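You operate a simulated robot arm through the tools that you are given. There is no shell and no other tool. Be economical: measure what you need, move in short steps, check, and stop when the job is done.

You run a simulated two-armed robot. Do the job below in one go: nothing can be reset, and whatever is moved stays where it is left.

JOB
Pick up the purple jug with one hand, pass it to the other hand and put it on the far edge of the trailer bed. Set down upright: purple jug.

It is judged by the outcome, as a careful person would: the job done as asked, and still so three seconds after it is handed in. It fails if anything else is knocked over, pushed out of place, dropped, spilled or broken.

ROBOT AND FRAMES
Two 7-joint arms with two-finger grippers on one trunk, on a base that drives. Base frame: it is fixed to the floor where the robot stands at the start and does not move with it; the origin is under the middle of the robot, x ahead of it, y to its left, z up; the surface under the hand at the start is at about z = 700. Units: mm, rad, N and s.
The left shoulder is at the start at [45, 160, 1105], the right one opposite. With the tool pointing down near the work surface each hand reaches from about 220 to 720 mm from the robot's upright axis, wherever it stands, measured 20 degrees to its own side. Places, roughly: far edge of the trailer bed [2100, 200, 700]. Payload 2.45 kg a hand.
The TCP of each hand is the grasp point between the finger pads, 26 mm short of the fingertips. In the tool frame z runs along the fingers and y along their closing line. Largest opening 96 mm; the body of the gripper starts 69 mm behind the TCP.
Orientation is that of the tool frame in the base frame, as a unit quaternion [w, x, y, z]. With the fingers straight down and closing along the base's y, the tool's x points along the base's -x, its y along +y and its z along -z.

CONTROLS
- The arms move only by the tool drive_tool. It takes "left_deltas", "right_deltas" or both (then of equal length, played together; a hand with none holds still); each is a list of rows, each an object of numbers (a shift or turn left out is 0, a gripper value left out holds the last): "wx", "wy", "wz": the turn, a rotation vector about the base's x, y, z in units of 8 degrees (1.0 is 8 degrees); "dx", "dy", "dz": the shift along the base's x, y, z in units of 40 mm (1.0 is 40 mm); "hand": the opening in per cent of the stroke, from 0 (shut) to 100 (fully open). In form: [{"wx": .., "wy": .., "wz": .., "dx": .., "dy": .., "dz": .., "hand": ..}, ...]. A call has 1 to 10 rows; each row shifts and turns the commanded pose from where the row before left it. A call with a number of a shift or a turn outside -1 to 1 is refused whole. Each row takes 0.2 s and may step no farther than 50 mm and 0.15 rad from the row before; otherwise, or with a gripper value out of range, the whole call is refused. Where a pose cannot be reached the arm comes as near as it can. A force on the tool above 40 N (or 10 N above the force at the start of the call, whichever is more), or a blocked arm, ends the call early, and 0.2 s more pass. Each finger halts on what it meets, pressing with about 37 N; the grip force reading is that of the motor and also rises with nothing between the fingers. The clock runs only during rows and for 0.2 s after the last one: add rows that do not move to give the fingers time. It gives the time, the measured TCP pose, the force on the tool (base axes), the opening and the grip force at its end, in the units of the frame above (readings bear some noise), with the torque about the TCP (base axes, N m) and any sound that the robot's microphone picked up.
- Cameras (640 x 400 px; columns grow to the right, rows downward): "scene" is now at [116.6, -13.6, 1570.5]; the picture's right is [-0.18, -0.98, -0.00], its down [-0.83, 0.15, -0.54] and it looks along [0.53, -0.10, -0.84] (base axes); focal length 261 px, centre (320, 200). "left" rides on the left gripper at [82, -3, -98] in its tool frame; the picture's right is [0.04, 1.00, 0.00], its down [-0.73, 0.03, -0.68] and it looks along [-0.68, 0.03, 0.73] (tool axes); focal length 256 px, centre (320, 200). "right" rides on the right gripper at [82, 3, -98] in its tool frame; the picture's right is [-0.04, 1.00, 0.00], its down [-0.73, -0.03, -0.68] and it looks along [-0.68, -0.03, 0.73] (tool axes); focal length 256 px, centre (320, 200). There is no depth. A picture from a camera that has moved, and an enlarged one, comes with that camera's place and axes in the base frame and with its lens.
- snapshot(camera): a new picture of that camera. No time passes.
- move_column(by): slides the trunk up (or, below 0, down) by that many mm; the arms and the scene camera ride with it, the base frame stays. It gives what a move gives, with no picture.
- base_move(legs): drives the robot by 1 to 6 legs, each [ahead, left, turn to the left] in mm, mm and rad, along the robot's own axes; the way and the turn of a leg run together, so that a leg with both is an arc; at most 1500 mm and 3.142 rad a leg. The arms and the cameras ride along, it lands a little off, and it stops where it bumps. It gives what a move gives.
- aim_head(pan, tilt): turns the head with the scene camera to pan (to the left, within 2.094 rad either way) and tilt (down, from -0.506 to 1.204), counted from straight ahead of the robot. It gives what a move gives.
- enlarge(camera, box): a new picture of the part [left, top, right, bottom] of that camera's present view, enlarged. No time passes.
- hand_in(): hands the job in; it is judged then, once.

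Work in short steps. Places have to be worked out from the pictures, the camera data and where the tool is seen: move nearer, look again, correct. Check each grasp and each placing, and mend what went wrong. You have 120 turns and 88 pictures in all, those below and enlarged ones among them. Open the grippers and draw the arms clear of the work before you hand the job in, unless the task says otherwise; then end with one line.

The tools are called after "Request:" as a command line: name --argument value ..., lists and objects as JSON in quotes. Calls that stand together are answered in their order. drive_tool: Moves the arms, as the interface text tells. Its arguments: {"type":"object","properties":{"left_deltas":{"type":"array","items":{"type":"object","properties":{"wx":{"type":"number"},"wy":{"type":"number"},"wz":{"type":"number"},"dx":{"type":"number"},"dy":{"type":"number"},"dz":{"type":"number"},"hand":{"type":"number"}}}},"right_deltas":{"type":"array","items":{"type":"object","properties":{"wx":{"type":"number"},"wy":{"type":"number"},"wz":{"type":"number"},"dx":{"type":"number"},"dy":{"type":"number"},"dz":{"type":"number"},"hand":{"type":"number"}}}}},"required":[]} The other tools are called the same way: move_column (by) slides the trunk up or down; base_move (legs) drives the base; aim_head (pan, tilt) turns the head that bears the scene camera; snapshot (camera) takes a picture; enlarge (camera, box) takes an enlarged picture of a part of a camera's view; hand_in () hands the job in.

At the start:

```text
time_s: 0.0
left_eef_pos: [446.7, 73.8, 968.8]
left_orientation: [-0.001, 0.0, 1.0, 0.001]
left_ft_force: [-0.1, -0.2, 0.2]
left_ft_torque: [-0.02, -0.01, 0.02]
left_finger_gap: 96.2
left_grasp_force: 0.0
right_eef_pos: [333.1, -189.6, 924.2]
right_orientation: [0.0, 0.0, 1.0, 0.0]
right_ft_force: [0.7, 1.0, -0.1]
right_ft_torque: [0.0, -0.01, 0.02]
right_finger_gap: 95.9
right_grasp_force: 0.0
trunk travel left (down, up): [-275.0, 292.0]
robot x, y, heading: [-5.2, -0.2, -0.001]
head pan, tilt: [-0.183, 1.0]
```

scene: 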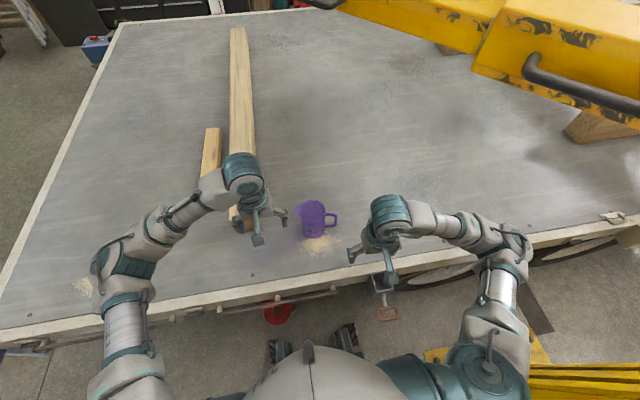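
right: 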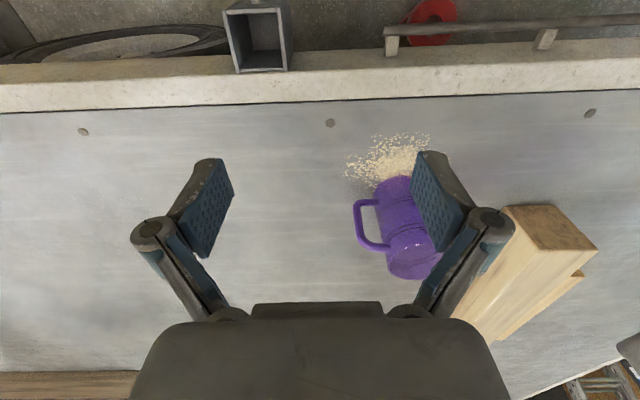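
left: 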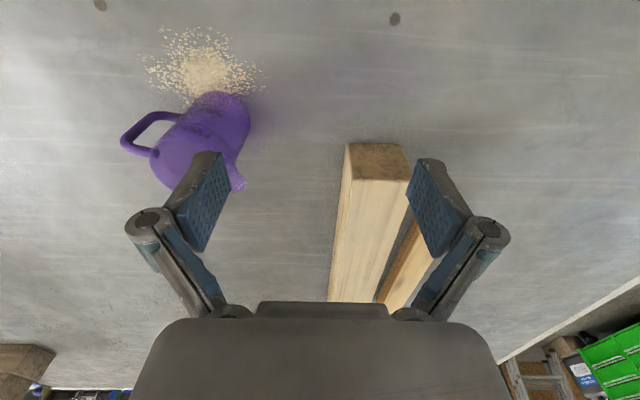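

I'll look closer at the jug, which seems to be near (520,-75) on the trailer bed.

Request:
enlarge --camera "scene" --box '[240, 160, 400, 260]'

Request:
enlarge --camera "left" --box '[80, 20, 320, 220]'

Request:
enlarge --camera "right" --box '[300, 100, 540, 300]'

```text
4.00 times, centred on (320, 210) of scene
camera zoom: at [116.6, -13.6, 1570.5], right [-0.18, -0.98, 0.0], down [-0.83, 0.15, -0.54], along [0.53, -0.1, -0.84], focal length 1045 px, centre (320, 160)
```

zoom: 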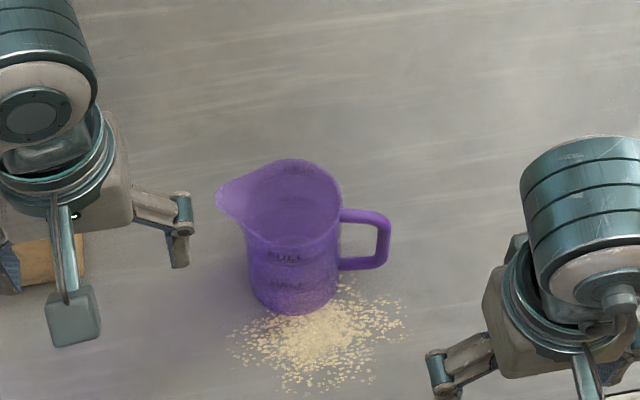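

```text
2.00 times, centred on (200, 120) of left
camera zoom: at [364.4, 70.9, 1067.3], right [-0.04, 1.0, 0.0], down [0.73, 0.03, 0.68], along [0.68, 0.03, -0.73], focal length 512 px, centre (560, 360)
```

zoom: 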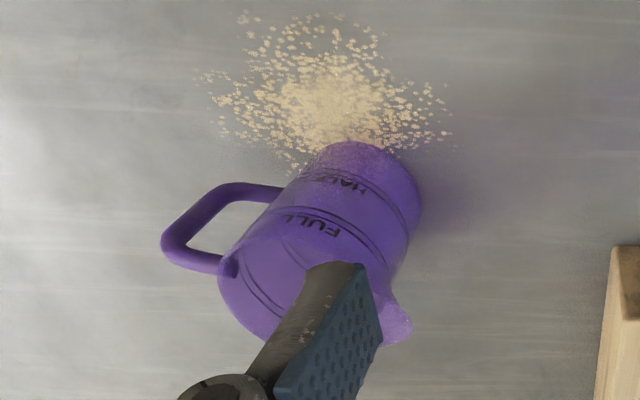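

```text
2.00 times, centred on (420, 200) of right
camera zoom: at [250.4, -186.3, 1021.9], right [0.04, 1.0, 0.0], down [0.73, -0.03, 0.68], along [0.68, -0.03, -0.73], focal length 512 px, centre (120, 200)
```

zoom: 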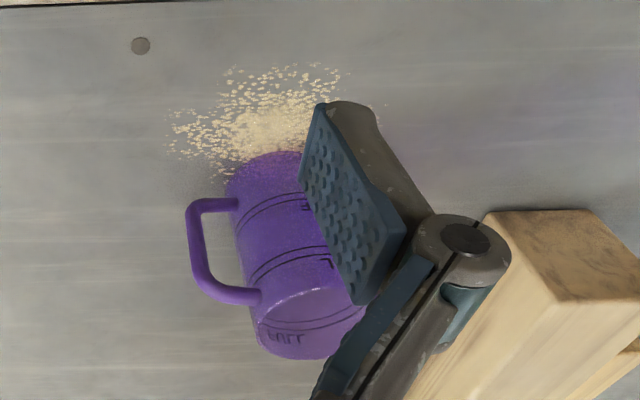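

The jug stands upright, with its base near (530,-68), about 80 mm across and 150 tall, handle towards -y. I'll take it from above with the right hand closing along x (handle-side camera), so I move the left hand aside and bring the right one over the jug, turned 76 degrees.

Request:
drive_tool --left_deltas '[{"dy": 0.5}, {"dy": 0.5}, {"dy": 0.5}, {"dy": 0.5}, {"dy": 0.5}, {"dy": 0.5}, {"dy": 0.5}, {}, {}, {}]' --right_deltas '[{"wz": 0.95, "dz": 0.3}, {"wz": 0.95, "dz": 0.3}, {"wz": 0.95, "dz": 0.3}, {"wz": 0.95, "dx": 0.5, "dy": 0.2}, {"wz": 0.95, "dx": 0.5, "dy": 0.2}, {"wz": 0.95, "dx": 0.7, "dy": 0.4}, {"wz": 0.95, "dx": 0.8, "dy": 0.5}, {"wz": 0.95, "dx": 0.8, "dy": 0.5}, {"wz": 0.95, "dx": 0.8, "dy": 0.6}, {"wz": 0.95, "dx": 0.8, "dy": 0.6}]'

Request:
snapshot --camera "right"

Request:
snapshot --camera "scene"

Request:
snapshot --camera "left"

```text
time_s: 2.2
left_eef_pos: [444.3, 215.2, 969.9]
left_orientation: [0.0, 0.0, 1.0, 0.0]
left_ft_force: [-0.7, -0.2, -0.2]
left_ft_torque: [0.0, 0.0, -0.01]
left_finger_gap: 96.2
left_grasp_force: 0.1
right_eef_pos: [471.9, -114.4, 961.8]
right_orientation: [0.0, -0.529, 0.849, 0.002]
right_ft_force: [0.2, 0.0, -0.1]
right_ft_torque: [0.03, 0.0, -0.02]
right_finger_gap: 95.9
right_grasp_force: 0.1
right hand out of reach, approached as far as the arm can: row 9, 10
trunk travel left (down, up): [-275.0, 292.0]
robot x, y, heading: [-1.2, -4.4, 0.001]
head pan, tilt: [-0.183, 1.0]
```

```text
81 pictures are left
camera right: at [431.6, -186.8, 1058.6], right [-0.88, 0.48, 0.0], down [0.35, 0.64, 0.68], along [0.32, 0.6, -0.73], focal length 256 px, centre (320, 200)
```

right: 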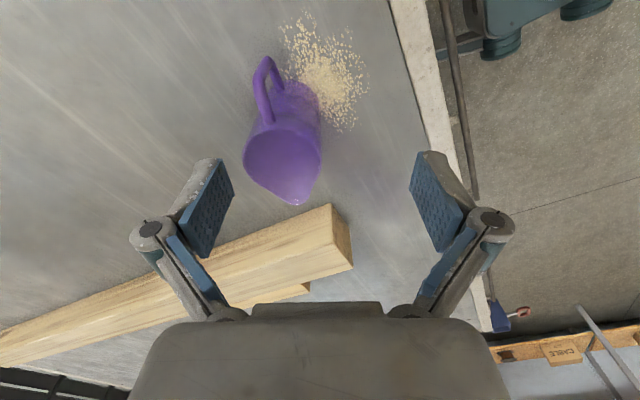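

```text
80 pictures are left
camera scene: at [117.7, -12.5, 1570.4], right [-0.18, -0.98, 0.0], down [-0.83, 0.15, -0.54], along [0.53, -0.1, -0.84], focal length 261 px, centre (320, 200)
```

scene: 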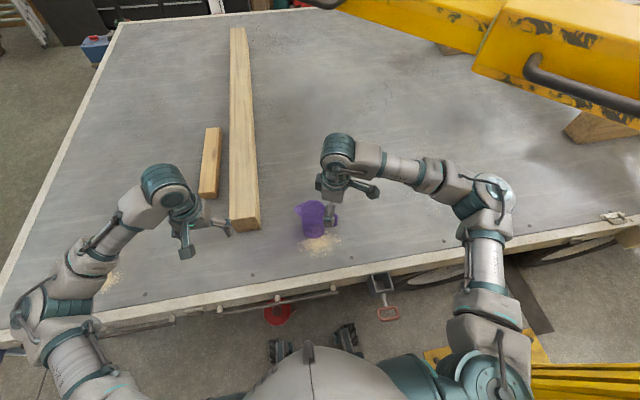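

```text
79 pictures are left
camera left: at [362.1, 212.0, 1068.1], right [-0.04, 1.0, 0.0], down [0.73, 0.03, 0.68], along [0.68, 0.03, -0.73], focal length 256 px, centre (320, 200)
```

left: 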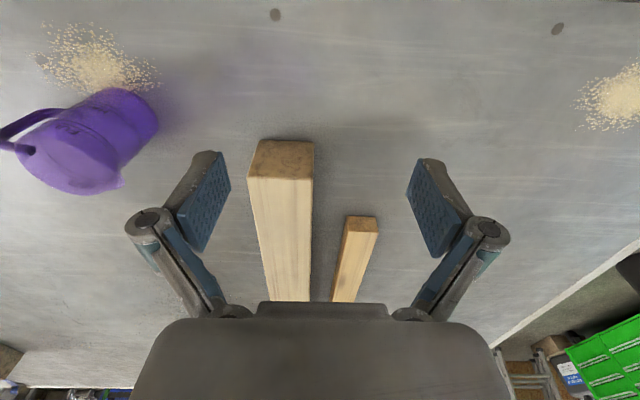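

The limit looks like wrist rotation, so I'll settle for about 46 degrees of turn, which still clears the handle and spout. Jug centre judged at about (541,-70), rim at 830–855; I go above it at z 960.

Request:
drive_tool --right_deltas '[{"wz": -0.75}, {"wz": -0.75}, {"wz": -0.75, "dx": 0.5, "dy": 0.3}, {"dx": 0.6, "dy": 0.4}, {"dx": 0.6, "dy": 0.4}, {}]'

Request:
snapshot --camera "right"

Request:
enlarge --camera "scene" --box '[240, 160, 400, 260]'

```text
time_s: 3.6
left_eef_pos: [442.6, 217.1, 970.6]
left_orientation: [0.002, 0.0, 1.0, -0.001]
left_ft_force: [-0.8, -1.1, 1.1]
left_ft_torque: [0.01, -0.01, 0.02]
left_finger_gap: 96.0
left_grasp_force: 0.1
right_eef_pos: [538.7, -69.1, 963.3]
right_orientation: [0.001, -0.389, 0.921, 0.001]
right_ft_force: [0.3, -0.1, -0.1]
right_ft_torque: [0.02, -0.01, 0.02]
right_finger_gap: 95.8
right_grasp_force: 0.0
trunk travel left (down, up): [-275.0, 292.0]
robot x, y, heading: [-2.1, -2.7, 0.001]
head pan, tilt: [-0.183, 1.0]
```

```text
78 pictures are left
camera right: at [479.3, -125.0, 1060.8], right [-0.69, 0.73, 0.0], down [0.53, 0.5, 0.68], along [0.49, 0.47, -0.73], focal length 256 px, centre (320, 200)
```

right: 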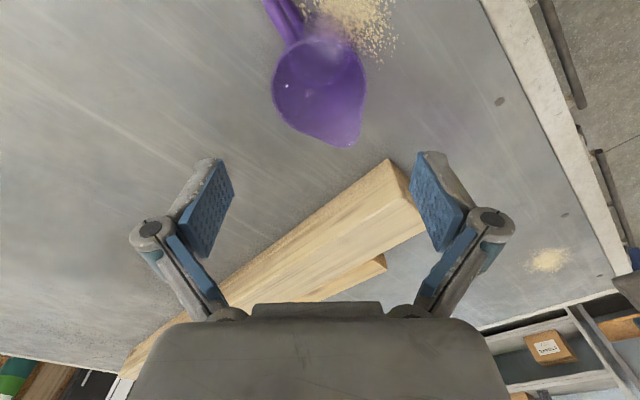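

```text
4.00 times, centred on (320, 210) of scene
camera zoom: at [117.3, -9.8, 1570.5], right [-0.18, -0.98, 0.0], down [-0.83, 0.15, -0.54], along [0.53, -0.1, -0.84], focal length 1045 px, centre (320, 160)
```

zoom: 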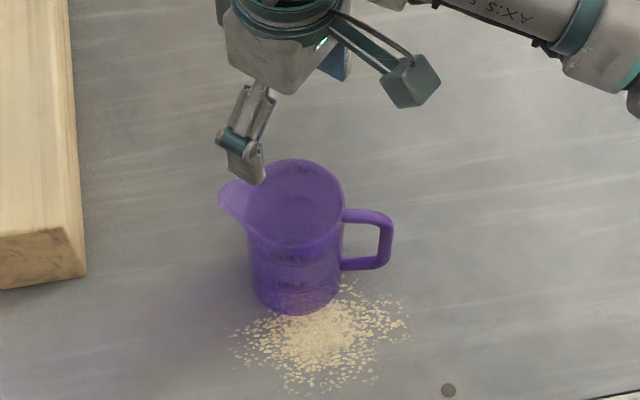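

The jug rim is centred between the fingers (columns 272–367), about 84 mm wide. I descend to just above the rim and check again.

Request:
drive_tool --right_deltas '[{"dz": -0.6}, {"dz": -0.6}, {"dz": -0.6}, {}]'

Request:
snapshot --camera "right"

Request:
enlarge --camera "scene" --box '[240, 160, 400, 260]'

Request:
snapshot --camera "left"

```text
time_s: 4.6
left_eef_pos: [442.4, 215.9, 970.0]
left_orientation: [0.001, 0.0, 1.0, 0.0]
left_ft_force: [-0.2, -0.3, 0.7]
left_ft_torque: [0.01, 0.03, 0.03]
left_finger_gap: 96.0
left_grasp_force: 0.0
right_eef_pos: [539.2, -67.6, 892.4]
right_orientation: [0.001, -0.39, 0.921, 0.001]
right_ft_force: [0.3, 0.1, -0.5]
right_ft_torque: [0.04, 0.01, 0.04]
right_finger_gap: 95.8
right_grasp_force: 0.0
trunk travel left (down, up): [-275.0, 292.0]
robot x, y, heading: [-0.7, -2.4, -0.0]
head pan, tilt: [-0.183, 1.0]
```

```text
76 pictures are left
camera right: at [478.2, -125.2, 989.2], right [-0.69, 0.73, 0.0], down [0.53, 0.5, 0.68], along [0.49, 0.47, -0.73], focal length 256 px, centre (320, 200)
```

right: 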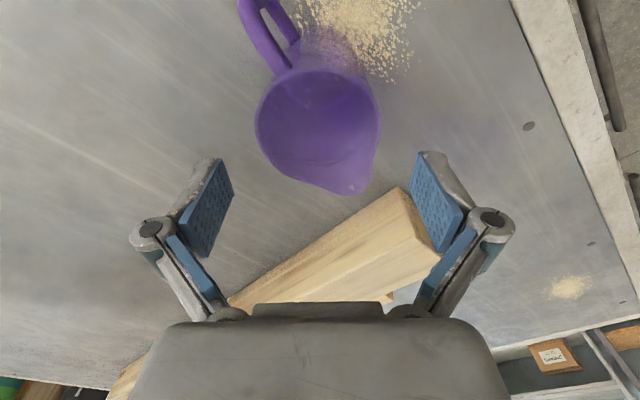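

```text
4.00 times, centred on (320, 210) of scene
camera zoom: at [117.3, -10.6, 1570.5], right [-0.18, -0.98, 0.0], down [-0.83, 0.15, -0.54], along [0.53, -0.1, -0.84], focal length 1045 px, centre (320, 160)
```

zoom: 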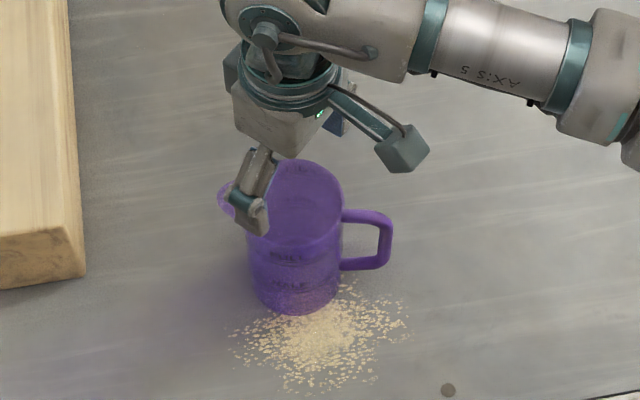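

```text
74 pictures are left
camera left: at [361.4, 213.4, 1068.2], right [-0.04, 1.0, 0.0], down [0.73, 0.03, 0.68], along [0.68, 0.03, -0.73], focal length 256 px, centre (320, 200)
```

left: 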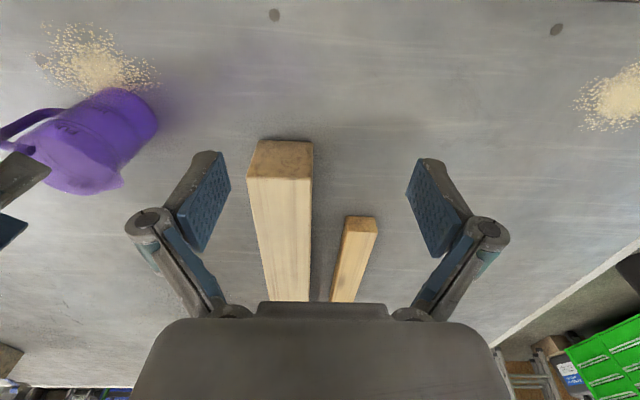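

Rim is about 85–87 mm across at z≈835, jug about 2 mm off the finger midline. I correct that and descend carefully, watching force.

Request:
drive_tool --right_deltas '[{"dx": 0.04, "dy": -0.04, "dz": -0.3}, {"dz": -0.35}, {"dz": -0.35}, {"dz": -0.35}, {}]'

Request:
snapshot --camera "right"

Request:
enlarge --camera "scene" --box '[240, 160, 400, 260]'

```text
time_s: 5.8
left_eef_pos: [443.7, 215.6, 970.4]
left_orientation: [0.001, 0.001, 1.0, -0.001]
left_ft_force: [0.7, -0.2, 1.0]
left_ft_torque: [-0.03, 0.01, 0.0]
left_finger_gap: 96.0
left_grasp_force: 0.0
right_eef_pos: [540.0, -72.0, 837.6]
right_orientation: [0.0, -0.389, 0.921, 0.001]
right_ft_force: [-0.7, 0.2, 0.3]
right_ft_torque: [0.0, -0.01, 0.0]
right_finger_gap: 96.0
right_grasp_force: 0.2
trunk travel left (down, up): [-275.0, 292.0]
robot x, y, heading: [2.5, -1.0, -0.0]
head pan, tilt: [-0.183, 1.0]
```

```text
73 pictures are left
camera right: at [479.5, -128.4, 934.8], right [-0.69, 0.73, 0.0], down [0.53, 0.5, 0.68], along [0.49, 0.47, -0.73], focal length 256 px, centre (320, 200)
```

right: 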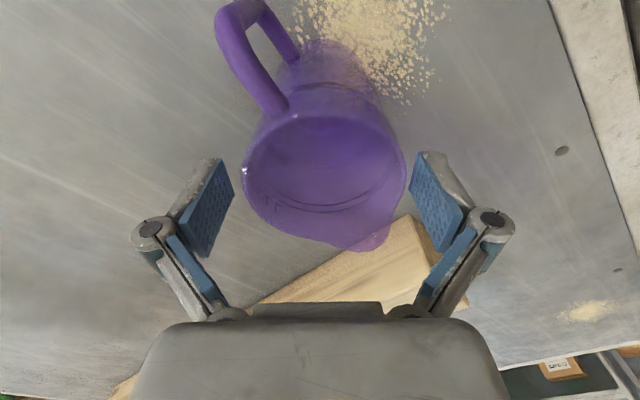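

```text
4.00 times, centred on (320, 210) of scene
camera zoom: at [117.3, -10.4, 1570.5], right [-0.18, -0.98, 0.0], down [-0.83, 0.15, -0.54], along [0.53, -0.1, -0.84], focal length 1045 px, centre (320, 160)
```

zoom: 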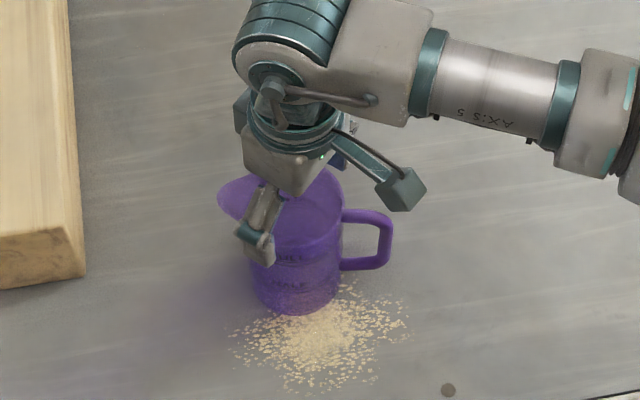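

Now the rim centre is at row ~174, giving rim z≈828; lateral offset +1.5 mm. Nudge and descend to TCP z≈806, then close.

Request:
drive_tool --right_deltas '[{"dx": -0.025, "dy": 0.03, "dz": -0.25}, {"dz": -0.28}, {"dz": -0.25}, {}]'

Request:
snapshot --camera "right"

```text
time_s: 6.8
left_eef_pos: [444.1, 216.7, 969.3]
left_orientation: [0.0, 0.0, 1.0, -0.001]
left_ft_force: [0.3, 0.2, 0.5]
left_ft_torque: [0.0, 0.01, -0.05]
left_finger_gap: 96.1
left_grasp_force: 0.0
right_eef_pos: [538.3, -70.6, 807.0]
right_orientation: [0.0, -0.39, 0.921, 0.001]
right_ft_force: [0.2, 0.4, 0.3]
right_ft_torque: [-0.01, 0.0, -0.01]
right_finger_gap: 95.9
right_grasp_force: 0.1
trunk travel left (down, up): [-275.0, 292.0]
robot x, y, heading: [-1.5, 2.5, -0.003]
head pan, tilt: [-0.183, 1.0]
```

```text
71 pictures are left
camera right: at [477.9, -126.6, 903.8], right [-0.69, 0.73, 0.0], down [0.53, 0.5, 0.68], along [0.49, 0.47, -0.73], focal length 256 px, centre (320, 200)
```

right: 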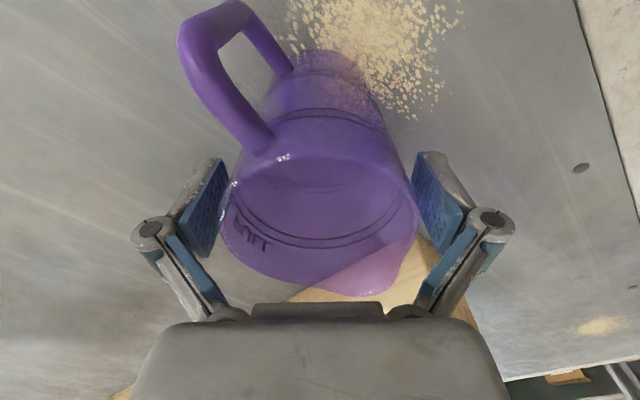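

The jug sits between the pads with no contact. Closing the right hand.

Request:
drive_tool --right_deltas '[{"hand": 70}, {"hand": 0}, {}, {}]'

Request:
snapshot --camera "right"

```text
time_s: 7.8
left_eef_pos: [444.3, 216.5, 970.1]
left_orientation: [0.001, 0.0, 1.0, -0.001]
left_ft_force: [-0.3, 0.3, -0.3]
left_ft_torque: [-0.02, 0.02, -0.03]
left_finger_gap: 95.9
left_grasp_force: 0.0
right_eef_pos: [538.0, -70.7, 807.4]
right_orientation: [0.001, -0.389, 0.921, 0.001]
right_ft_force: [1.1, 0.5, 5.3]
right_ft_torque: [0.09, 0.09, -0.04]
right_finger_gap: 81.1
right_grasp_force: 37.7
trunk travel left (down, up): [-275.0, 292.0]
robot x, y, heading: [-1.1, -1.7, 0.005]
head pan, tilt: [-0.183, 1.0]
```

```text
70 pictures are left
camera right: at [477.9, -126.6, 904.3], right [-0.69, 0.73, 0.0], down [0.53, 0.5, 0.68], along [0.49, 0.47, -0.73], focal length 256 px, centre (320, 200)
```

right: 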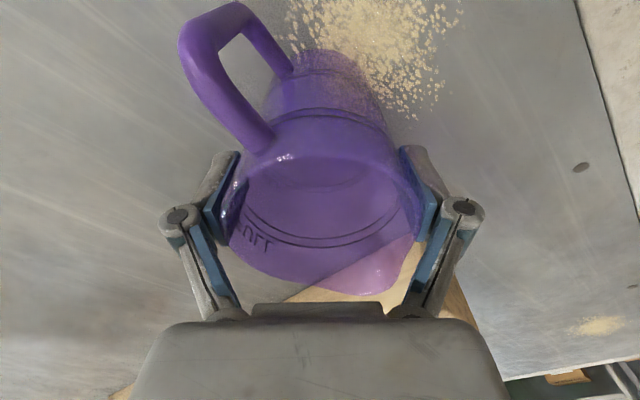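

Gripped at 81 mm. Lifting gently, first straight up, watching the scene.

Request:
drive_tool --right_deltas '[{"dz": 0.2}, {"dz": 0.4}, {"dz": 0.5}, {"dz": 0.6}, {"dz": 0.6}, {"dz": 0.6}, {"dz": 0.6}, {"dz": 0.4}, {}]'

Request:
snapshot --camera "scene"

Request:
snapshot --camera "left"

```text
time_s: 9.8
left_eef_pos: [443.7, 215.7, 969.8]
left_orientation: [0.001, 0.0, 1.0, 0.0]
left_ft_force: [-0.4, -0.6, 1.1]
left_ft_torque: [0.01, 0.02, 0.02]
left_finger_gap: 95.9
left_grasp_force: 0.0
right_eef_pos: [537.7, -69.4, 961.2]
right_orientation: [0.0, -0.389, 0.921, 0.002]
right_ft_force: [0.8, -0.3, -0.8]
right_ft_torque: [0.01, -0.03, 0.03]
right_finger_gap: 81.0
right_grasp_force: 37.3
trunk travel left (down, up): [-275.0, 292.0]
robot x, y, heading: [-1.3, -3.0, 0.003]
head pan, tilt: [-0.183, 1.0]
```

```text
69 pictures are left
camera scene: at [118.0, -10.5, 1570.4], right [-0.18, -0.98, 0.0], down [-0.83, 0.15, -0.54], along [0.53, -0.1, -0.84], focal length 261 px, centre (320, 200)
```

scene: 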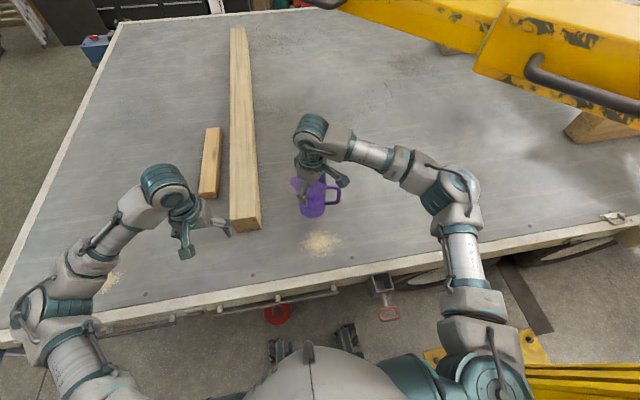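

```text
68 pictures are left
camera left: at [361.9, 213.5, 1067.9], right [-0.04, 1.0, 0.0], down [0.73, 0.03, 0.68], along [0.68, 0.03, -0.73], focal length 256 px, centre (320, 200)
```

left: 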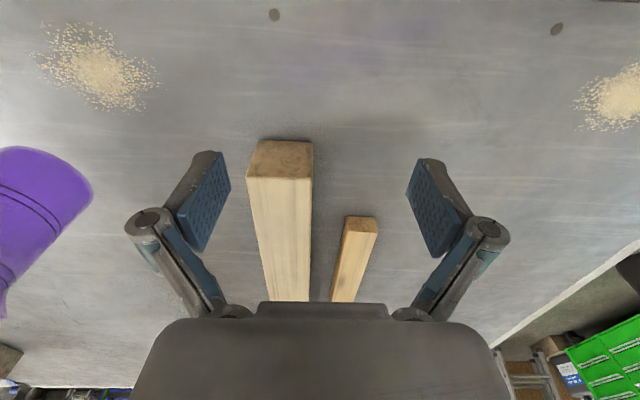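

The jug is off the bed and held firmly. For the handover the left hand must come in horizontally from +y (fingers along -y, camera up), low on the jug. First I yaw the left hand +90 degrees further out.

Request:
drive_tool --left_deltas '[{"wz": 1, "dy": 0.3}, {"wz": 1, "dy": 0.3}, {"wz": 1, "dy": 0.3}, {"wz": 1, "dy": 0.3}, {"wz": 1, "dy": 0.3}, {"wz": 1}, {"wz": 1}, {"wz": 1}, {"wz": 1}, {"wz": 1}]'

Request:
drive_tool --left_deltas '[{"wz": 1}, {"wx": -1, "wz": 0.25}, {"wx": -1}, {"wx": -1}, {"wx": -1}, {"wx": -1}, {"wx": -1}, {"wx": -1}, {"wx": -1}, {}]'

Request:
snapshot --camera "scene"

```text
time_s: 12.0
left_eef_pos: [442.8, 275.4, 968.9]
left_orientation: [0.0, -0.644, 0.765, 0.001]
left_ft_force: [-0.6, 0.0, 1.5]
left_ft_torque: [-0.02, -0.01, 0.0]
left_finger_gap: 96.3
left_grasp_force: 0.1
right_eef_pos: [538.1, -68.5, 960.9]
right_orientation: [0.0, -0.389, 0.921, 0.002]
right_ft_force: [-0.7, 0.7, -0.4]
right_ft_torque: [0.02, 0.0, 0.0]
right_finger_gap: 80.8
right_grasp_force: 37.1
trunk travel left (down, up): [-275.0, 292.0]
robot x, y, heading: [1.7, -1.6, -0.004]
head pan, tilt: [-0.183, 1.0]
```

```text
time_s: 14.2
left_eef_pos: [444.1, 275.0, 968.9]
left_orientation: [0.373, 0.601, -0.599, 0.376]
left_ft_force: [0.4, 0.2, 0.2]
left_ft_torque: [0.0, -0.02, 0.03]
left_finger_gap: 95.8
left_grasp_force: 0.1
right_eef_pos: [538.6, -68.6, 960.1]
right_orientation: [0.001, -0.39, 0.921, 0.002]
right_ft_force: [0.1, 0.3, -0.3]
right_ft_torque: [0.0, -0.02, 0.0]
right_finger_gap: 81.2
right_grasp_force: 36.6
trunk travel left (down, up): [-275.0, 292.0]
robot x, y, heading: [-1.0, -0.3, 0.001]
head pan, tilt: [-0.183, 1.0]
```

```text
67 pictures are left
camera scene: at [116.9, -8.9, 1570.5], right [-0.18, -0.98, 0.0], down [-0.83, 0.15, -0.54], along [0.53, -0.1, -0.84], focal length 261 px, centre (320, 200)
```

scene: 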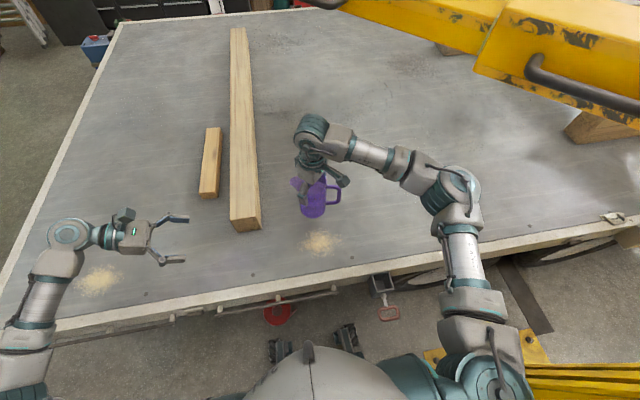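

The posture works: the left hand is 26 degrees below horizontal. Next I tilt it another 16 degrees, drop it to z≈909, and bring both hands to x≈480.

Request:
drive_tool --left_deltas '[{"wx": -1, "dz": -0.3}, {"wx": -1, "dz": -0.3}, {"dz": -0.3, "dx": 0.3}, {"dz": -0.3, "dx": 0.3}, {"dz": -0.3, "dx": 0.3}, {}]' --right_deltas '[{"dx": -0.3}, {"dx": -0.3}, {"dx": -0.3}, {"dx": -0.3}, {"dx": -0.25}, {}]'

Request:
snapshot --camera "left"

Request:
snapshot --camera "scene"

```text
time_s: 15.6
left_eef_pos: [479.8, 275.2, 909.1]
left_orientation: [0.454, 0.543, -0.541, 0.455]
left_ft_force: [0.3, -0.2, 0.4]
left_ft_torque: [-0.02, 0.0, 0.03]
left_finger_gap: 95.7
left_grasp_force: 0.1
right_eef_pos: [479.9, -69.8, 962.7]
right_orientation: [0.001, -0.39, 0.921, 0.002]
right_ft_force: [-1.2, -0.4, -1.2]
right_ft_torque: [-0.02, 0.05, 0.03]
right_finger_gap: 80.7
right_grasp_force: 36.8
trunk travel left (down, up): [-275.0, 292.0]
robot x, y, heading: [0.4, -3.1, -0.002]
head pan, tilt: [-0.183, 1.0]
```

```text
66 pictures are left
camera left: at [482.1, 358.5, 1007.4], right [-1.0, -0.01, 0.04], down [-0.03, 0.8, -0.6], along [-0.03, -0.6, -0.8], focal length 256 px, centre (320, 200)
```

left: 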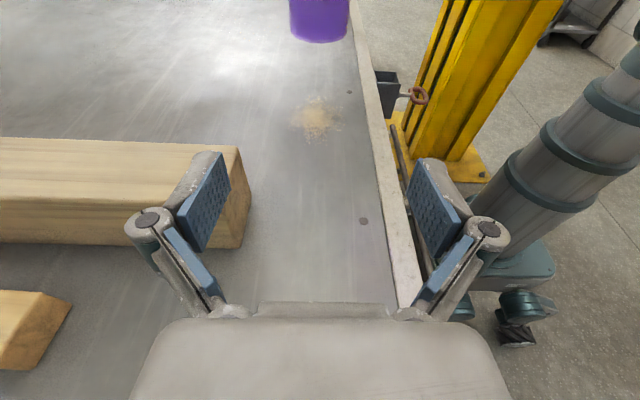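

```text
65 pictures are left
camera scene: at [116.7, -9.3, 1570.6], right [-0.18, -0.98, 0.0], down [-0.83, 0.15, -0.54], along [0.53, -0.1, -0.84], focal length 261 px, centre (320, 200)
```

scene: 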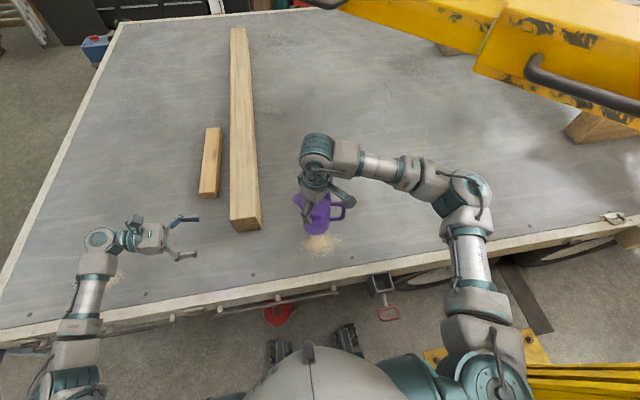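

The jug bottom lines up with the left finger midline (column ~320) and its base is at z≈855, as expected. I advance the left hand along -y to about 60 mm and check.

Request:
drive_tool --left_deltas '[{"dy": -0.7}, {"dy": -0.9}, {"dy": -0.9}, {"dy": -0.9}, {"dy": -0.9}, {"dy": -0.8}, {"dy": -0.3}, {}]'

Request:
snapshot --camera "left"

Request:
enlarge --camera "scene" --box '[200, 140, 400, 265]'

```text
time_s: 17.4
left_eef_pos: [478.7, 59.5, 909.6]
left_orientation: [0.453, 0.543, -0.542, 0.454]
left_ft_force: [0.4, 0.0, -0.4]
left_ft_torque: [0.0, 0.0, -0.04]
left_finger_gap: 95.9
left_grasp_force: 0.1
right_eef_pos: [480.7, -71.1, 961.5]
right_orientation: [0.001, -0.389, 0.921, 0.002]
right_ft_force: [-0.5, 0.0, -1.5]
right_ft_torque: [-0.01, -0.04, 0.0]
right_finger_gap: 80.7
right_grasp_force: 37.2
trunk travel left (down, up): [-275.0, 292.0]
robot x, y, heading: [1.7, 3.6, -0.002]
head pan, tilt: [-0.183, 1.0]
```

```text
64 pictures are left
camera left: at [481.2, 142.0, 1008.2], right [-1.0, -0.01, 0.04], down [-0.03, 0.8, -0.6], along [-0.03, -0.6, -0.8], focal length 256 px, centre (320, 200)
```

left: 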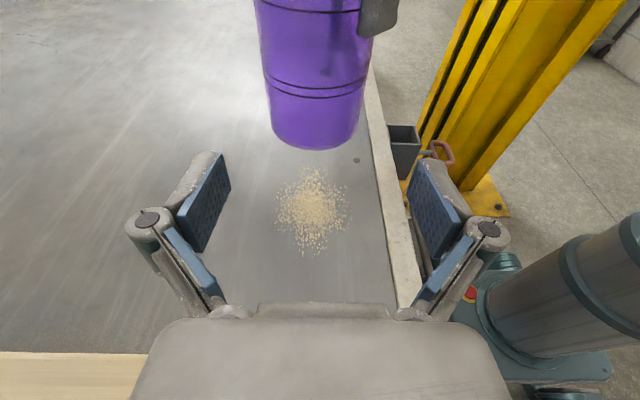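

```text
3.20 times, centred on (300, 202) of scene
camera zoom: at [117.1, -11.1, 1570.5], right [-0.18, -0.98, 0.0], down [-0.83, 0.15, -0.54], along [0.53, -0.1, -0.84], focal length 836 px, centre (384, 192)
```

zoom: 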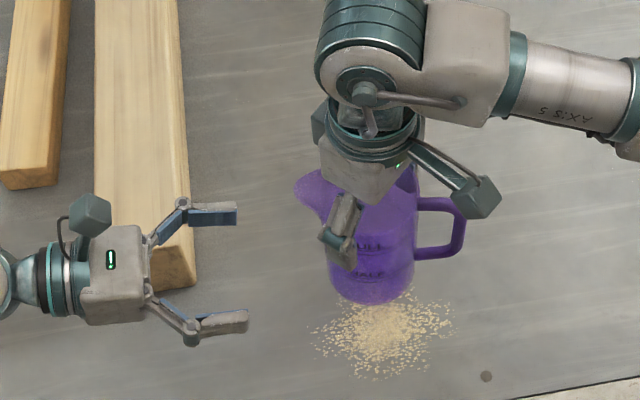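

Jug is ~3 mm to +x of the left midline and the right fingertip is close above; I lower the left hand 8 mm for clearance, shift +3 mm in x, and advance in small steps.

Request:
drive_tool --left_deltas '[{"dx": 0.08, "dz": -0.2, "dy": -0.3}, {"dy": -0.5}, {"dy": -0.5}, {"dy": -0.4}, {}]'

Request:
snapshot --camera "left"

Request:
enlarge --camera "scene" --box '[200, 140, 400, 265]'

```text
time_s: 18.6
left_eef_pos: [482.9, -8.6, 902.7]
left_orientation: [0.453, 0.543, -0.542, 0.454]
left_ft_force: [0.1, 0.8, -0.3]
left_ft_torque: [0.0, 0.0, 0.01]
left_finger_gap: 96.0
left_grasp_force: 0.1
right_eef_pos: [480.8, -70.3, 962.9]
right_orientation: [0.001, -0.389, 0.921, 0.002]
right_ft_force: [0.4, -0.5, -0.5]
right_ft_torque: [0.01, 0.01, -0.02]
right_finger_gap: 80.8
right_grasp_force: 37.8
trunk travel left (down, up): [-275.0, 292.0]
robot x, y, heading: [1.9, -0.6, 0.003]
head pan, tilt: [-0.183, 1.0]
```

```text
62 pictures are left
camera left: at [484.5, 73.8, 1000.2], right [-1.0, -0.01, 0.04], down [-0.03, 0.8, -0.6], along [-0.03, -0.6, -0.8], focal length 256 px, centre (320, 200)
```

left: 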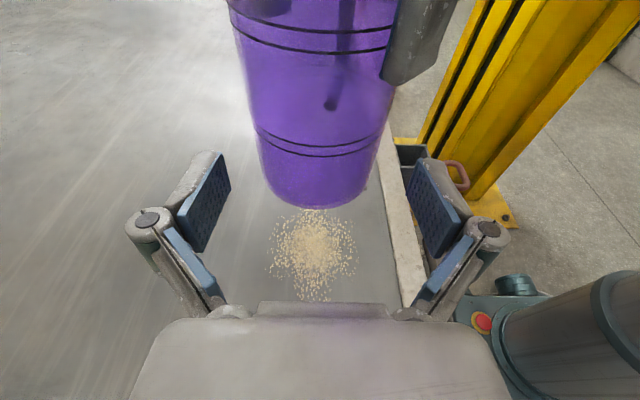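

```text
3.20 times, centred on (300, 202) of scene
camera zoom: at [117.2, -11.7, 1570.5], right [-0.18, -0.98, 0.0], down [-0.83, 0.15, -0.54], along [0.53, -0.1, -0.84], focal length 836 px, centre (384, 192)
```

zoom: 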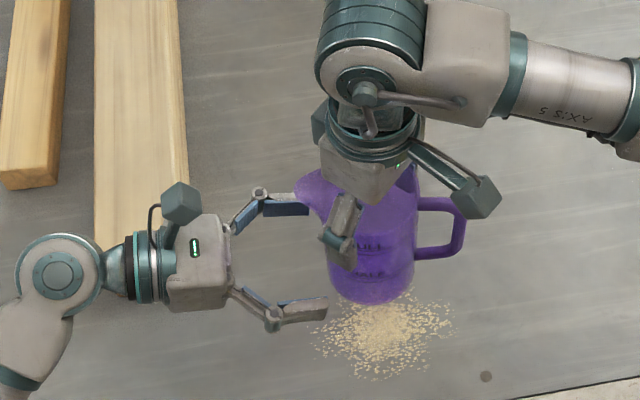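

Alignment remains good (jug centre ~1 mm off). I continue slowly to y≈-62, so that the fingers straddle the jug below the right fingertips.

Request:
drive_tool --left_deltas '[{"dx": 0.03, "dy": -0.3}, {"dy": -0.35}, {"dy": -0.35}, {"dy": -0.3}, {}]'

Request:
snapshot --camera "left"

Request:
enlarge --camera "scene" --box '[200, 140, 400, 265]'

```text
time_s: 19.8
left_eef_pos: [483.5, -59.8, 904.4]
left_orientation: [0.453, 0.543, -0.542, 0.454]
left_ft_force: [0.8, 1.4, 0.0]
left_ft_torque: [0.0, -0.01, 0.02]
left_finger_gap: 96.1
left_grasp_force: 0.1
right_eef_pos: [480.5, -71.2, 962.1]
right_orientation: [0.001, -0.389, 0.921, 0.002]
right_ft_force: [0.6, -0.2, -0.9]
right_ft_torque: [-0.02, -0.03, -0.02]
right_finger_gap: 80.6
right_grasp_force: 37.3
trunk travel left (down, up): [-275.0, 292.0]
robot x, y, heading: [-0.3, 1.1, -0.001]
head pan, tilt: [-0.183, 1.0]
```

```text
60 pictures are left
camera left: at [486.4, 22.7, 1000.8], right [-1.0, -0.01, 0.04], down [-0.03, 0.8, -0.6], along [-0.03, -0.6, -0.8], focal length 256 px, centre (320, 200)
```

left: 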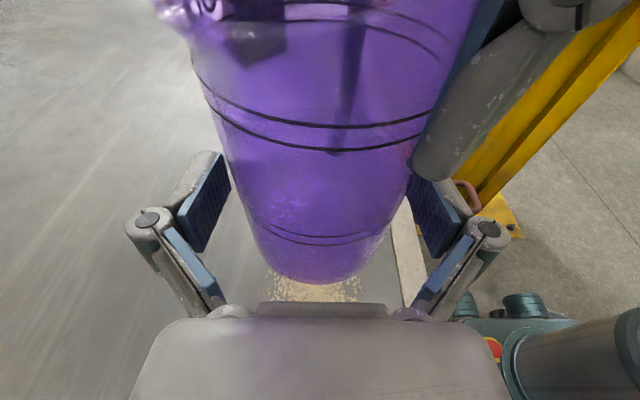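

```text
3.20 times, centred on (300, 202) of scene
camera zoom: at [117.3, -12.1, 1570.5], right [-0.18, -0.98, 0.0], down [-0.83, 0.15, -0.54], along [0.53, -0.1, -0.84], focal length 836 px, centre (384, 192)
```

zoom: 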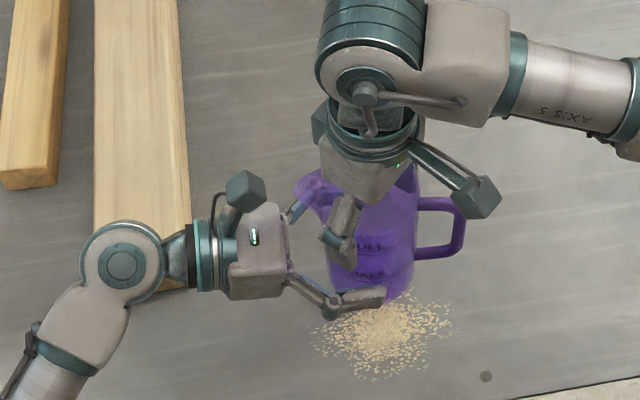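

The left fingers straddle the lower body without contact. Closing the left hand while the right still holds.

Request:
drive_tool --left_deltas '[{"hand": 85}, {"hand": 70}, {"hand": 0}, {}, {}]'

Request:
snapshot --camera "left"

```text
time_s: 21.0
left_eef_pos: [484.4, -59.6, 903.2]
left_orientation: [0.453, 0.543, -0.542, 0.454]
left_ft_force: [-7.9, 6.8, 2.1]
left_ft_torque: [-0.05, 0.0, 0.28]
left_finger_gap: 82.6
left_grasp_force: 37.1
right_eef_pos: [480.3, -71.0, 961.3]
right_orientation: [0.002, -0.389, 0.921, 0.001]
right_ft_force: [8.2, -6.0, -2.5]
right_ft_torque: [-0.29, -0.47, -0.38]
right_finger_gap: 80.9
right_grasp_force: 37.3
trunk travel left (down, up): [-275.0, 292.0]
robot x, y, heading: [5.0, 2.5, 0.001]
head pan, tilt: [-0.183, 1.0]
```

```text
58 pictures are left
camera left: at [486.3, 22.8, 1000.9], right [-1.0, -0.01, 0.04], down [-0.03, 0.8, -0.6], along [-0.03, -0.6, -0.8], focal length 256 px, centre (320, 200)
```

left: 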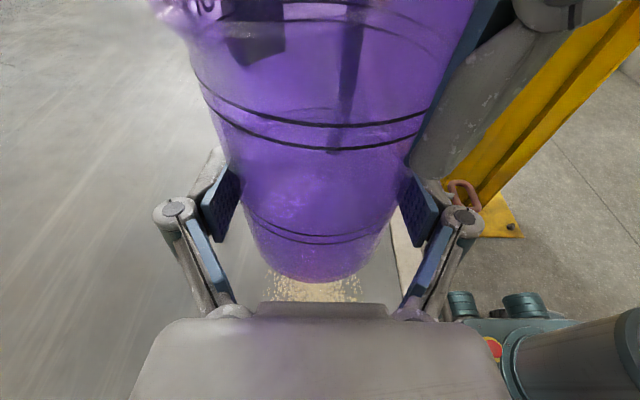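

Both hands hold the jug (left gap 82.6 mm, 37 N). Now the right hand opens.

Request:
drive_tool --right_deltas '[{"hand": 90}, {"hand": 100}, {}, {}]'

Request:
snapshot --camera "left"

Request:
snapshot --camera "right"

```text
time_s: 22.0
left_eef_pos: [484.0, -60.1, 902.2]
left_orientation: [0.453, 0.544, -0.541, 0.454]
left_ft_force: [0.1, -0.4, 0.5]
left_ft_torque: [0.0, -0.04, -0.02]
left_finger_gap: 82.5
left_grasp_force: 37.1
right_eef_pos: [480.2, -71.3, 962.2]
right_orientation: [0.0, -0.39, 0.921, 0.002]
right_ft_force: [0.0, -0.6, -0.2]
right_ft_torque: [-0.01, 0.03, 0.01]
right_finger_gap: 96.2
right_grasp_force: 0.1
trunk travel left (down, up): [-275.0, 292.0]
robot x, y, heading: [0.6, 1.6, -0.005]
head pan, tilt: [-0.183, 1.0]
```

```text
57 pictures are left
camera left: at [486.4, 22.7, 1000.8], right [-1.0, -0.01, 0.04], down [-0.03, 0.8, -0.6], along [-0.03, -0.6, -0.8], focal length 256 px, centre (320, 200)
```

left: 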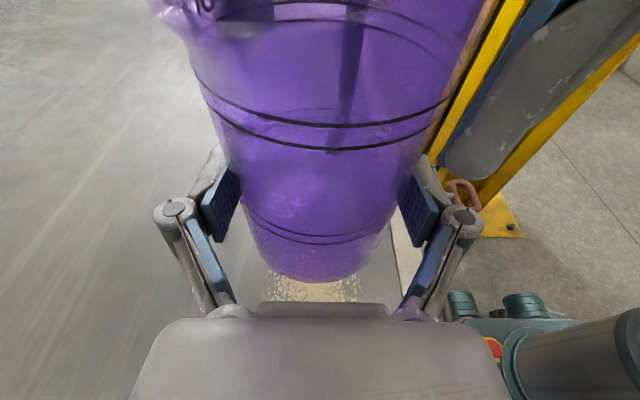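

```text
56 pictures are left
camera right: at [419.8, -127.4, 1058.9], right [-0.69, 0.73, 0.0], down [0.53, 0.5, 0.68], along [0.49, 0.47, -0.73], focal length 256 px, centre (320, 200)
```

right: 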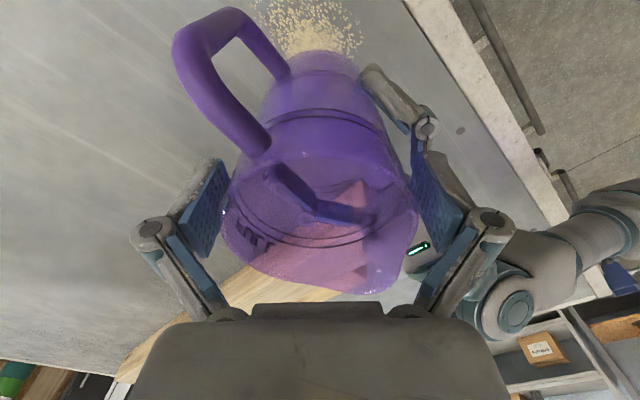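

The left hand holds the jug alone, steady. The right hand withdraws straight up.

Request:
drive_tool --right_deltas '[{"dz": 0.3}, {"dz": 0.4}, {"dz": 0.5}, {"dz": 0.6}, {"dz": 0.7}, {"dz": 0.6}, {"dy": -0.6}, {"dy": -0.8}, {"dy": -0.8}, {"dy": -0.8}]'

Request:
snapshot --camera "scene"

```text
time_s: 24.2
left_eef_pos: [484.0, -60.7, 904.0]
left_orientation: [0.453, 0.543, -0.542, 0.454]
left_ft_force: [-0.8, -0.2, -0.2]
left_ft_torque: [0.01, -0.01, -0.01]
left_finger_gap: 82.5
left_grasp_force: 36.8
right_eef_pos: [479.7, -192.8, 1084.0]
right_orientation: [0.002, -0.389, 0.921, 0.002]
right_ft_force: [0.1, -0.1, 0.0]
right_ft_torque: [-0.01, -0.01, -0.01]
right_finger_gap: 96.1
right_grasp_force: 0.0
trunk travel left (down, up): [-275.0, 292.0]
robot x, y, heading: [-1.8, -0.5, 0.001]
head pan, tilt: [-0.183, 1.0]
```

```text
55 pictures are left
camera scene: at [116.7, -15.4, 1570.5], right [-0.18, -0.98, 0.0], down [-0.83, 0.15, -0.54], along [0.53, -0.1, -0.84], focal length 261 px, centre (320, 200)
```

scene: 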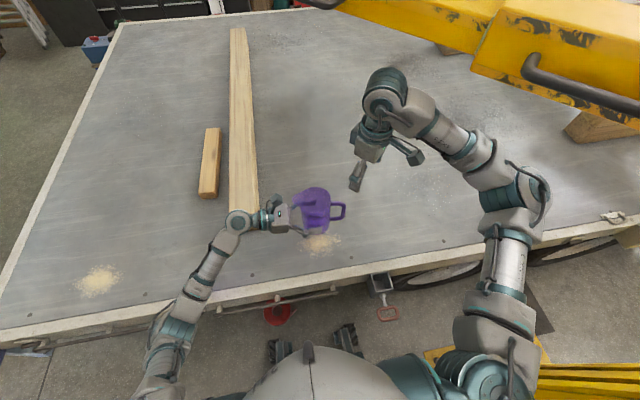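

Handover done. Now I survey the route: look ahead-left, left, and ahead with the head.

Request:
aim_head --pan 0.6 --tilt 0.35

Request:
snapshot --camera "scene"

Request:
aim_head --pan 1.5 --tilt 0.5

Request:
snapshot --camera "scene"

Request:
aim_head --pan -0.2 --tilt 0.4

Request:
snapshot --camera "scene"

```text
time_s: 25.3
left_eef_pos: [482.8, -59.9, 902.0]
left_orientation: [0.453, 0.543, -0.542, 0.454]
left_ft_force: [0.8, -0.1, 0.8]
left_ft_torque: [0.02, 0.01, 0.0]
left_finger_gap: 82.4
left_grasp_force: 37.0
right_eef_pos: [480.4, -191.5, 1084.0]
right_orientation: [0.0, -0.389, 0.921, 0.002]
right_ft_force: [-0.7, 0.6, 0.2]
right_ft_torque: [-0.01, 0.01, 0.0]
right_finger_gap: 96.1
right_grasp_force: 0.1
trunk travel left (down, up): [-275.0, 292.0]
robot x, y, heading: [2.7, 1.1, -0.001]
head pan, tilt: [0.6, 0.351]
```

```text
54 pictures are left
camera scene: at [125.8, 52.2, 1625.2], right [0.56, -0.83, 0.0], down [-0.29, -0.19, -0.94], along [0.77, 0.53, -0.35], focal length 261 px, centre (320, 200)
```

scene: 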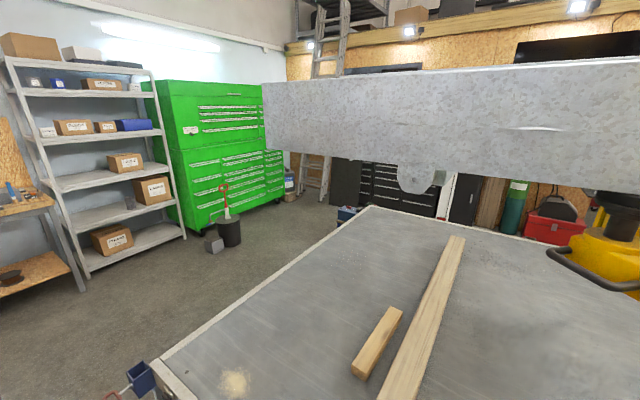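

```text
time_s: 26.5
left_eef_pos: [483.8, -60.0, 903.3]
left_orientation: [0.453, 0.544, -0.542, 0.454]
left_ft_force: [0.2, -0.3, 0.0]
left_ft_torque: [-0.02, 0.02, -0.01]
left_finger_gap: 82.5
left_grasp_force: 37.5
right_eef_pos: [480.5, -190.8, 1083.5]
right_orientation: [0.002, -0.389, 0.921, 0.003]
right_ft_force: [-1.1, -0.7, 0.3]
right_ft_torque: [0.02, -0.01, -0.01]
right_finger_gap: 96.0
right_grasp_force: 0.1
trunk travel left (down, up): [-275.0, 292.0]
robot x, y, heading: [0.3, -0.9, 0.001]
head pan, tilt: [1.499, 0.499]
```

```text
53 pictures are left
camera scene: at [55.4, 90.2, 1612.0], right [1.0, -0.07, 0.0], down [-0.04, -0.48, -0.88], along [0.06, 0.88, -0.48], focal length 261 px, centre (320, 200)
```

scene: 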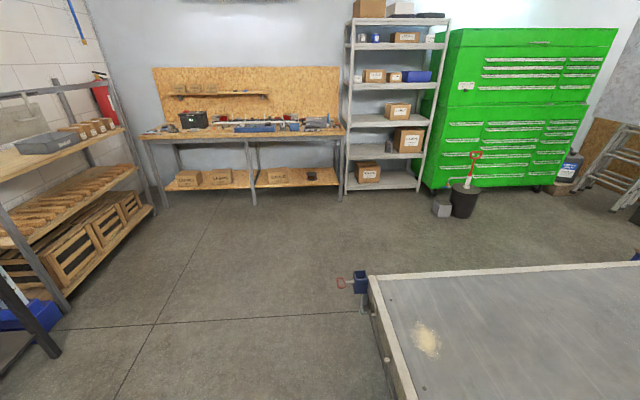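

```text
time_s: 28.2
left_eef_pos: [483.5, -59.6, 902.7]
left_orientation: [0.454, 0.543, -0.542, 0.453]
left_ft_force: [-0.1, -0.4, 0.3]
left_ft_torque: [0.04, -0.01, 0.01]
left_finger_gap: 82.4
left_grasp_force: 36.6
right_eef_pos: [480.5, -191.1, 1083.9]
right_orientation: [0.001, -0.389, 0.921, 0.001]
right_ft_force: [-0.5, -0.3, -0.9]
right_ft_torque: [0.0, 0.0, 0.04]
right_finger_gap: 95.8
right_grasp_force: 0.1
trunk travel left (down, up): [-275.0, 292.0]
robot x, y, heading: [-1.5, -1.0, 0.002]
head pan, tilt: [-0.201, 0.4]
```

```text
52 pictures are left
camera scene: at [139.7, -19.0, 1620.6], right [-0.2, -0.98, 0.0], down [-0.39, 0.08, -0.92], along [0.9, -0.18, -0.39], focal length 261 px, centre (320, 200)
```

scene: 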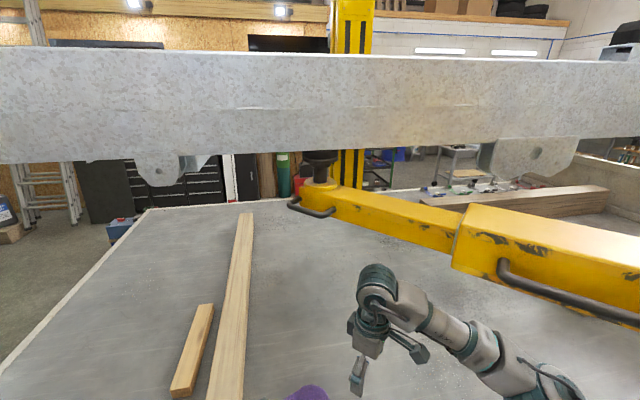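

The handover was clean. The lane on the left (y≈1100–2400) looks open, but a large beam hangs over the bed. Before backing up I check behind on both sides.

Request:
aim_head --pan 2.09 --tilt 0.7

Request:
snapshot --camera "scene"

Request:
aim_head --pan -2.09 --tilt 0.7

Request:
snapshot --camera "scene"

```text
time_s: 30.4
left_eef_pos: [483.9, -61.1, 902.3]
left_orientation: [0.453, 0.543, -0.542, 0.454]
left_ft_force: [0.0, 0.2, -0.6]
left_ft_torque: [0.02, 0.02, 0.0]
left_finger_gap: 82.4
left_grasp_force: 37.0
right_eef_pos: [479.9, -189.9, 1083.4]
right_orientation: [0.002, -0.389, 0.921, 0.003]
right_ft_force: [0.2, 0.9, -0.4]
right_ft_torque: [-0.01, -0.01, -0.01]
right_finger_gap: 95.9
right_grasp_force: 0.1
trunk travel left (down, up): [-275.0, 292.0]
robot x, y, heading: [-0.1, 1.8, 0.0]
head pan, tilt: [2.089, 0.7]
```

```text
51 pictures are left
camera scene: at [6.6, 73.3, 1594.4], right [0.87, 0.49, 0.0], down [0.32, -0.56, -0.77], along [-0.38, 0.67, -0.64], focal length 261 px, centre (320, 200)
```

scene: 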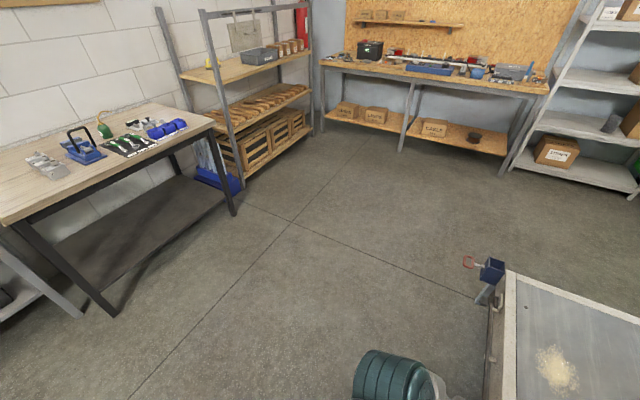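

```text
time_s: 33.8
left_eef_pos: [484.1, -60.4, 902.7]
left_orientation: [0.453, 0.543, -0.542, 0.454]
left_ft_force: [0.3, 0.2, -0.3]
left_ft_torque: [0.02, 0.0, 0.02]
left_finger_gap: 82.6
left_grasp_force: 37.0
right_eef_pos: [480.4, -190.4, 1084.0]
right_orientation: [0.001, -0.389, 0.921, 0.002]
right_ft_force: [0.0, 0.0, -0.3]
right_ft_torque: [0.0, 0.03, 0.01]
right_finger_gap: 96.1
right_grasp_force: 0.1
trunk travel left (down, up): [-275.0, 292.0]
robot x, y, heading: [0.3, -0.2, 0.002]
head pan, tilt: [-2.089, 0.7]
```

```text
50 pictures are left
camera scene: at [6.6, -74.5, 1594.3], right [-0.87, 0.5, 0.0], down [0.32, 0.56, -0.77], along [-0.38, -0.66, -0.64], focal length 261 px, centre (320, 200)
```

scene: 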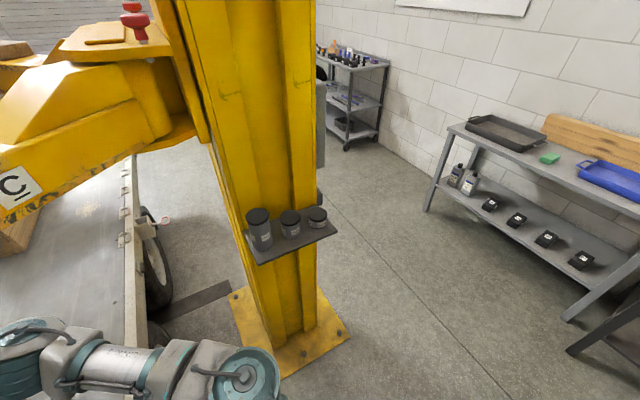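

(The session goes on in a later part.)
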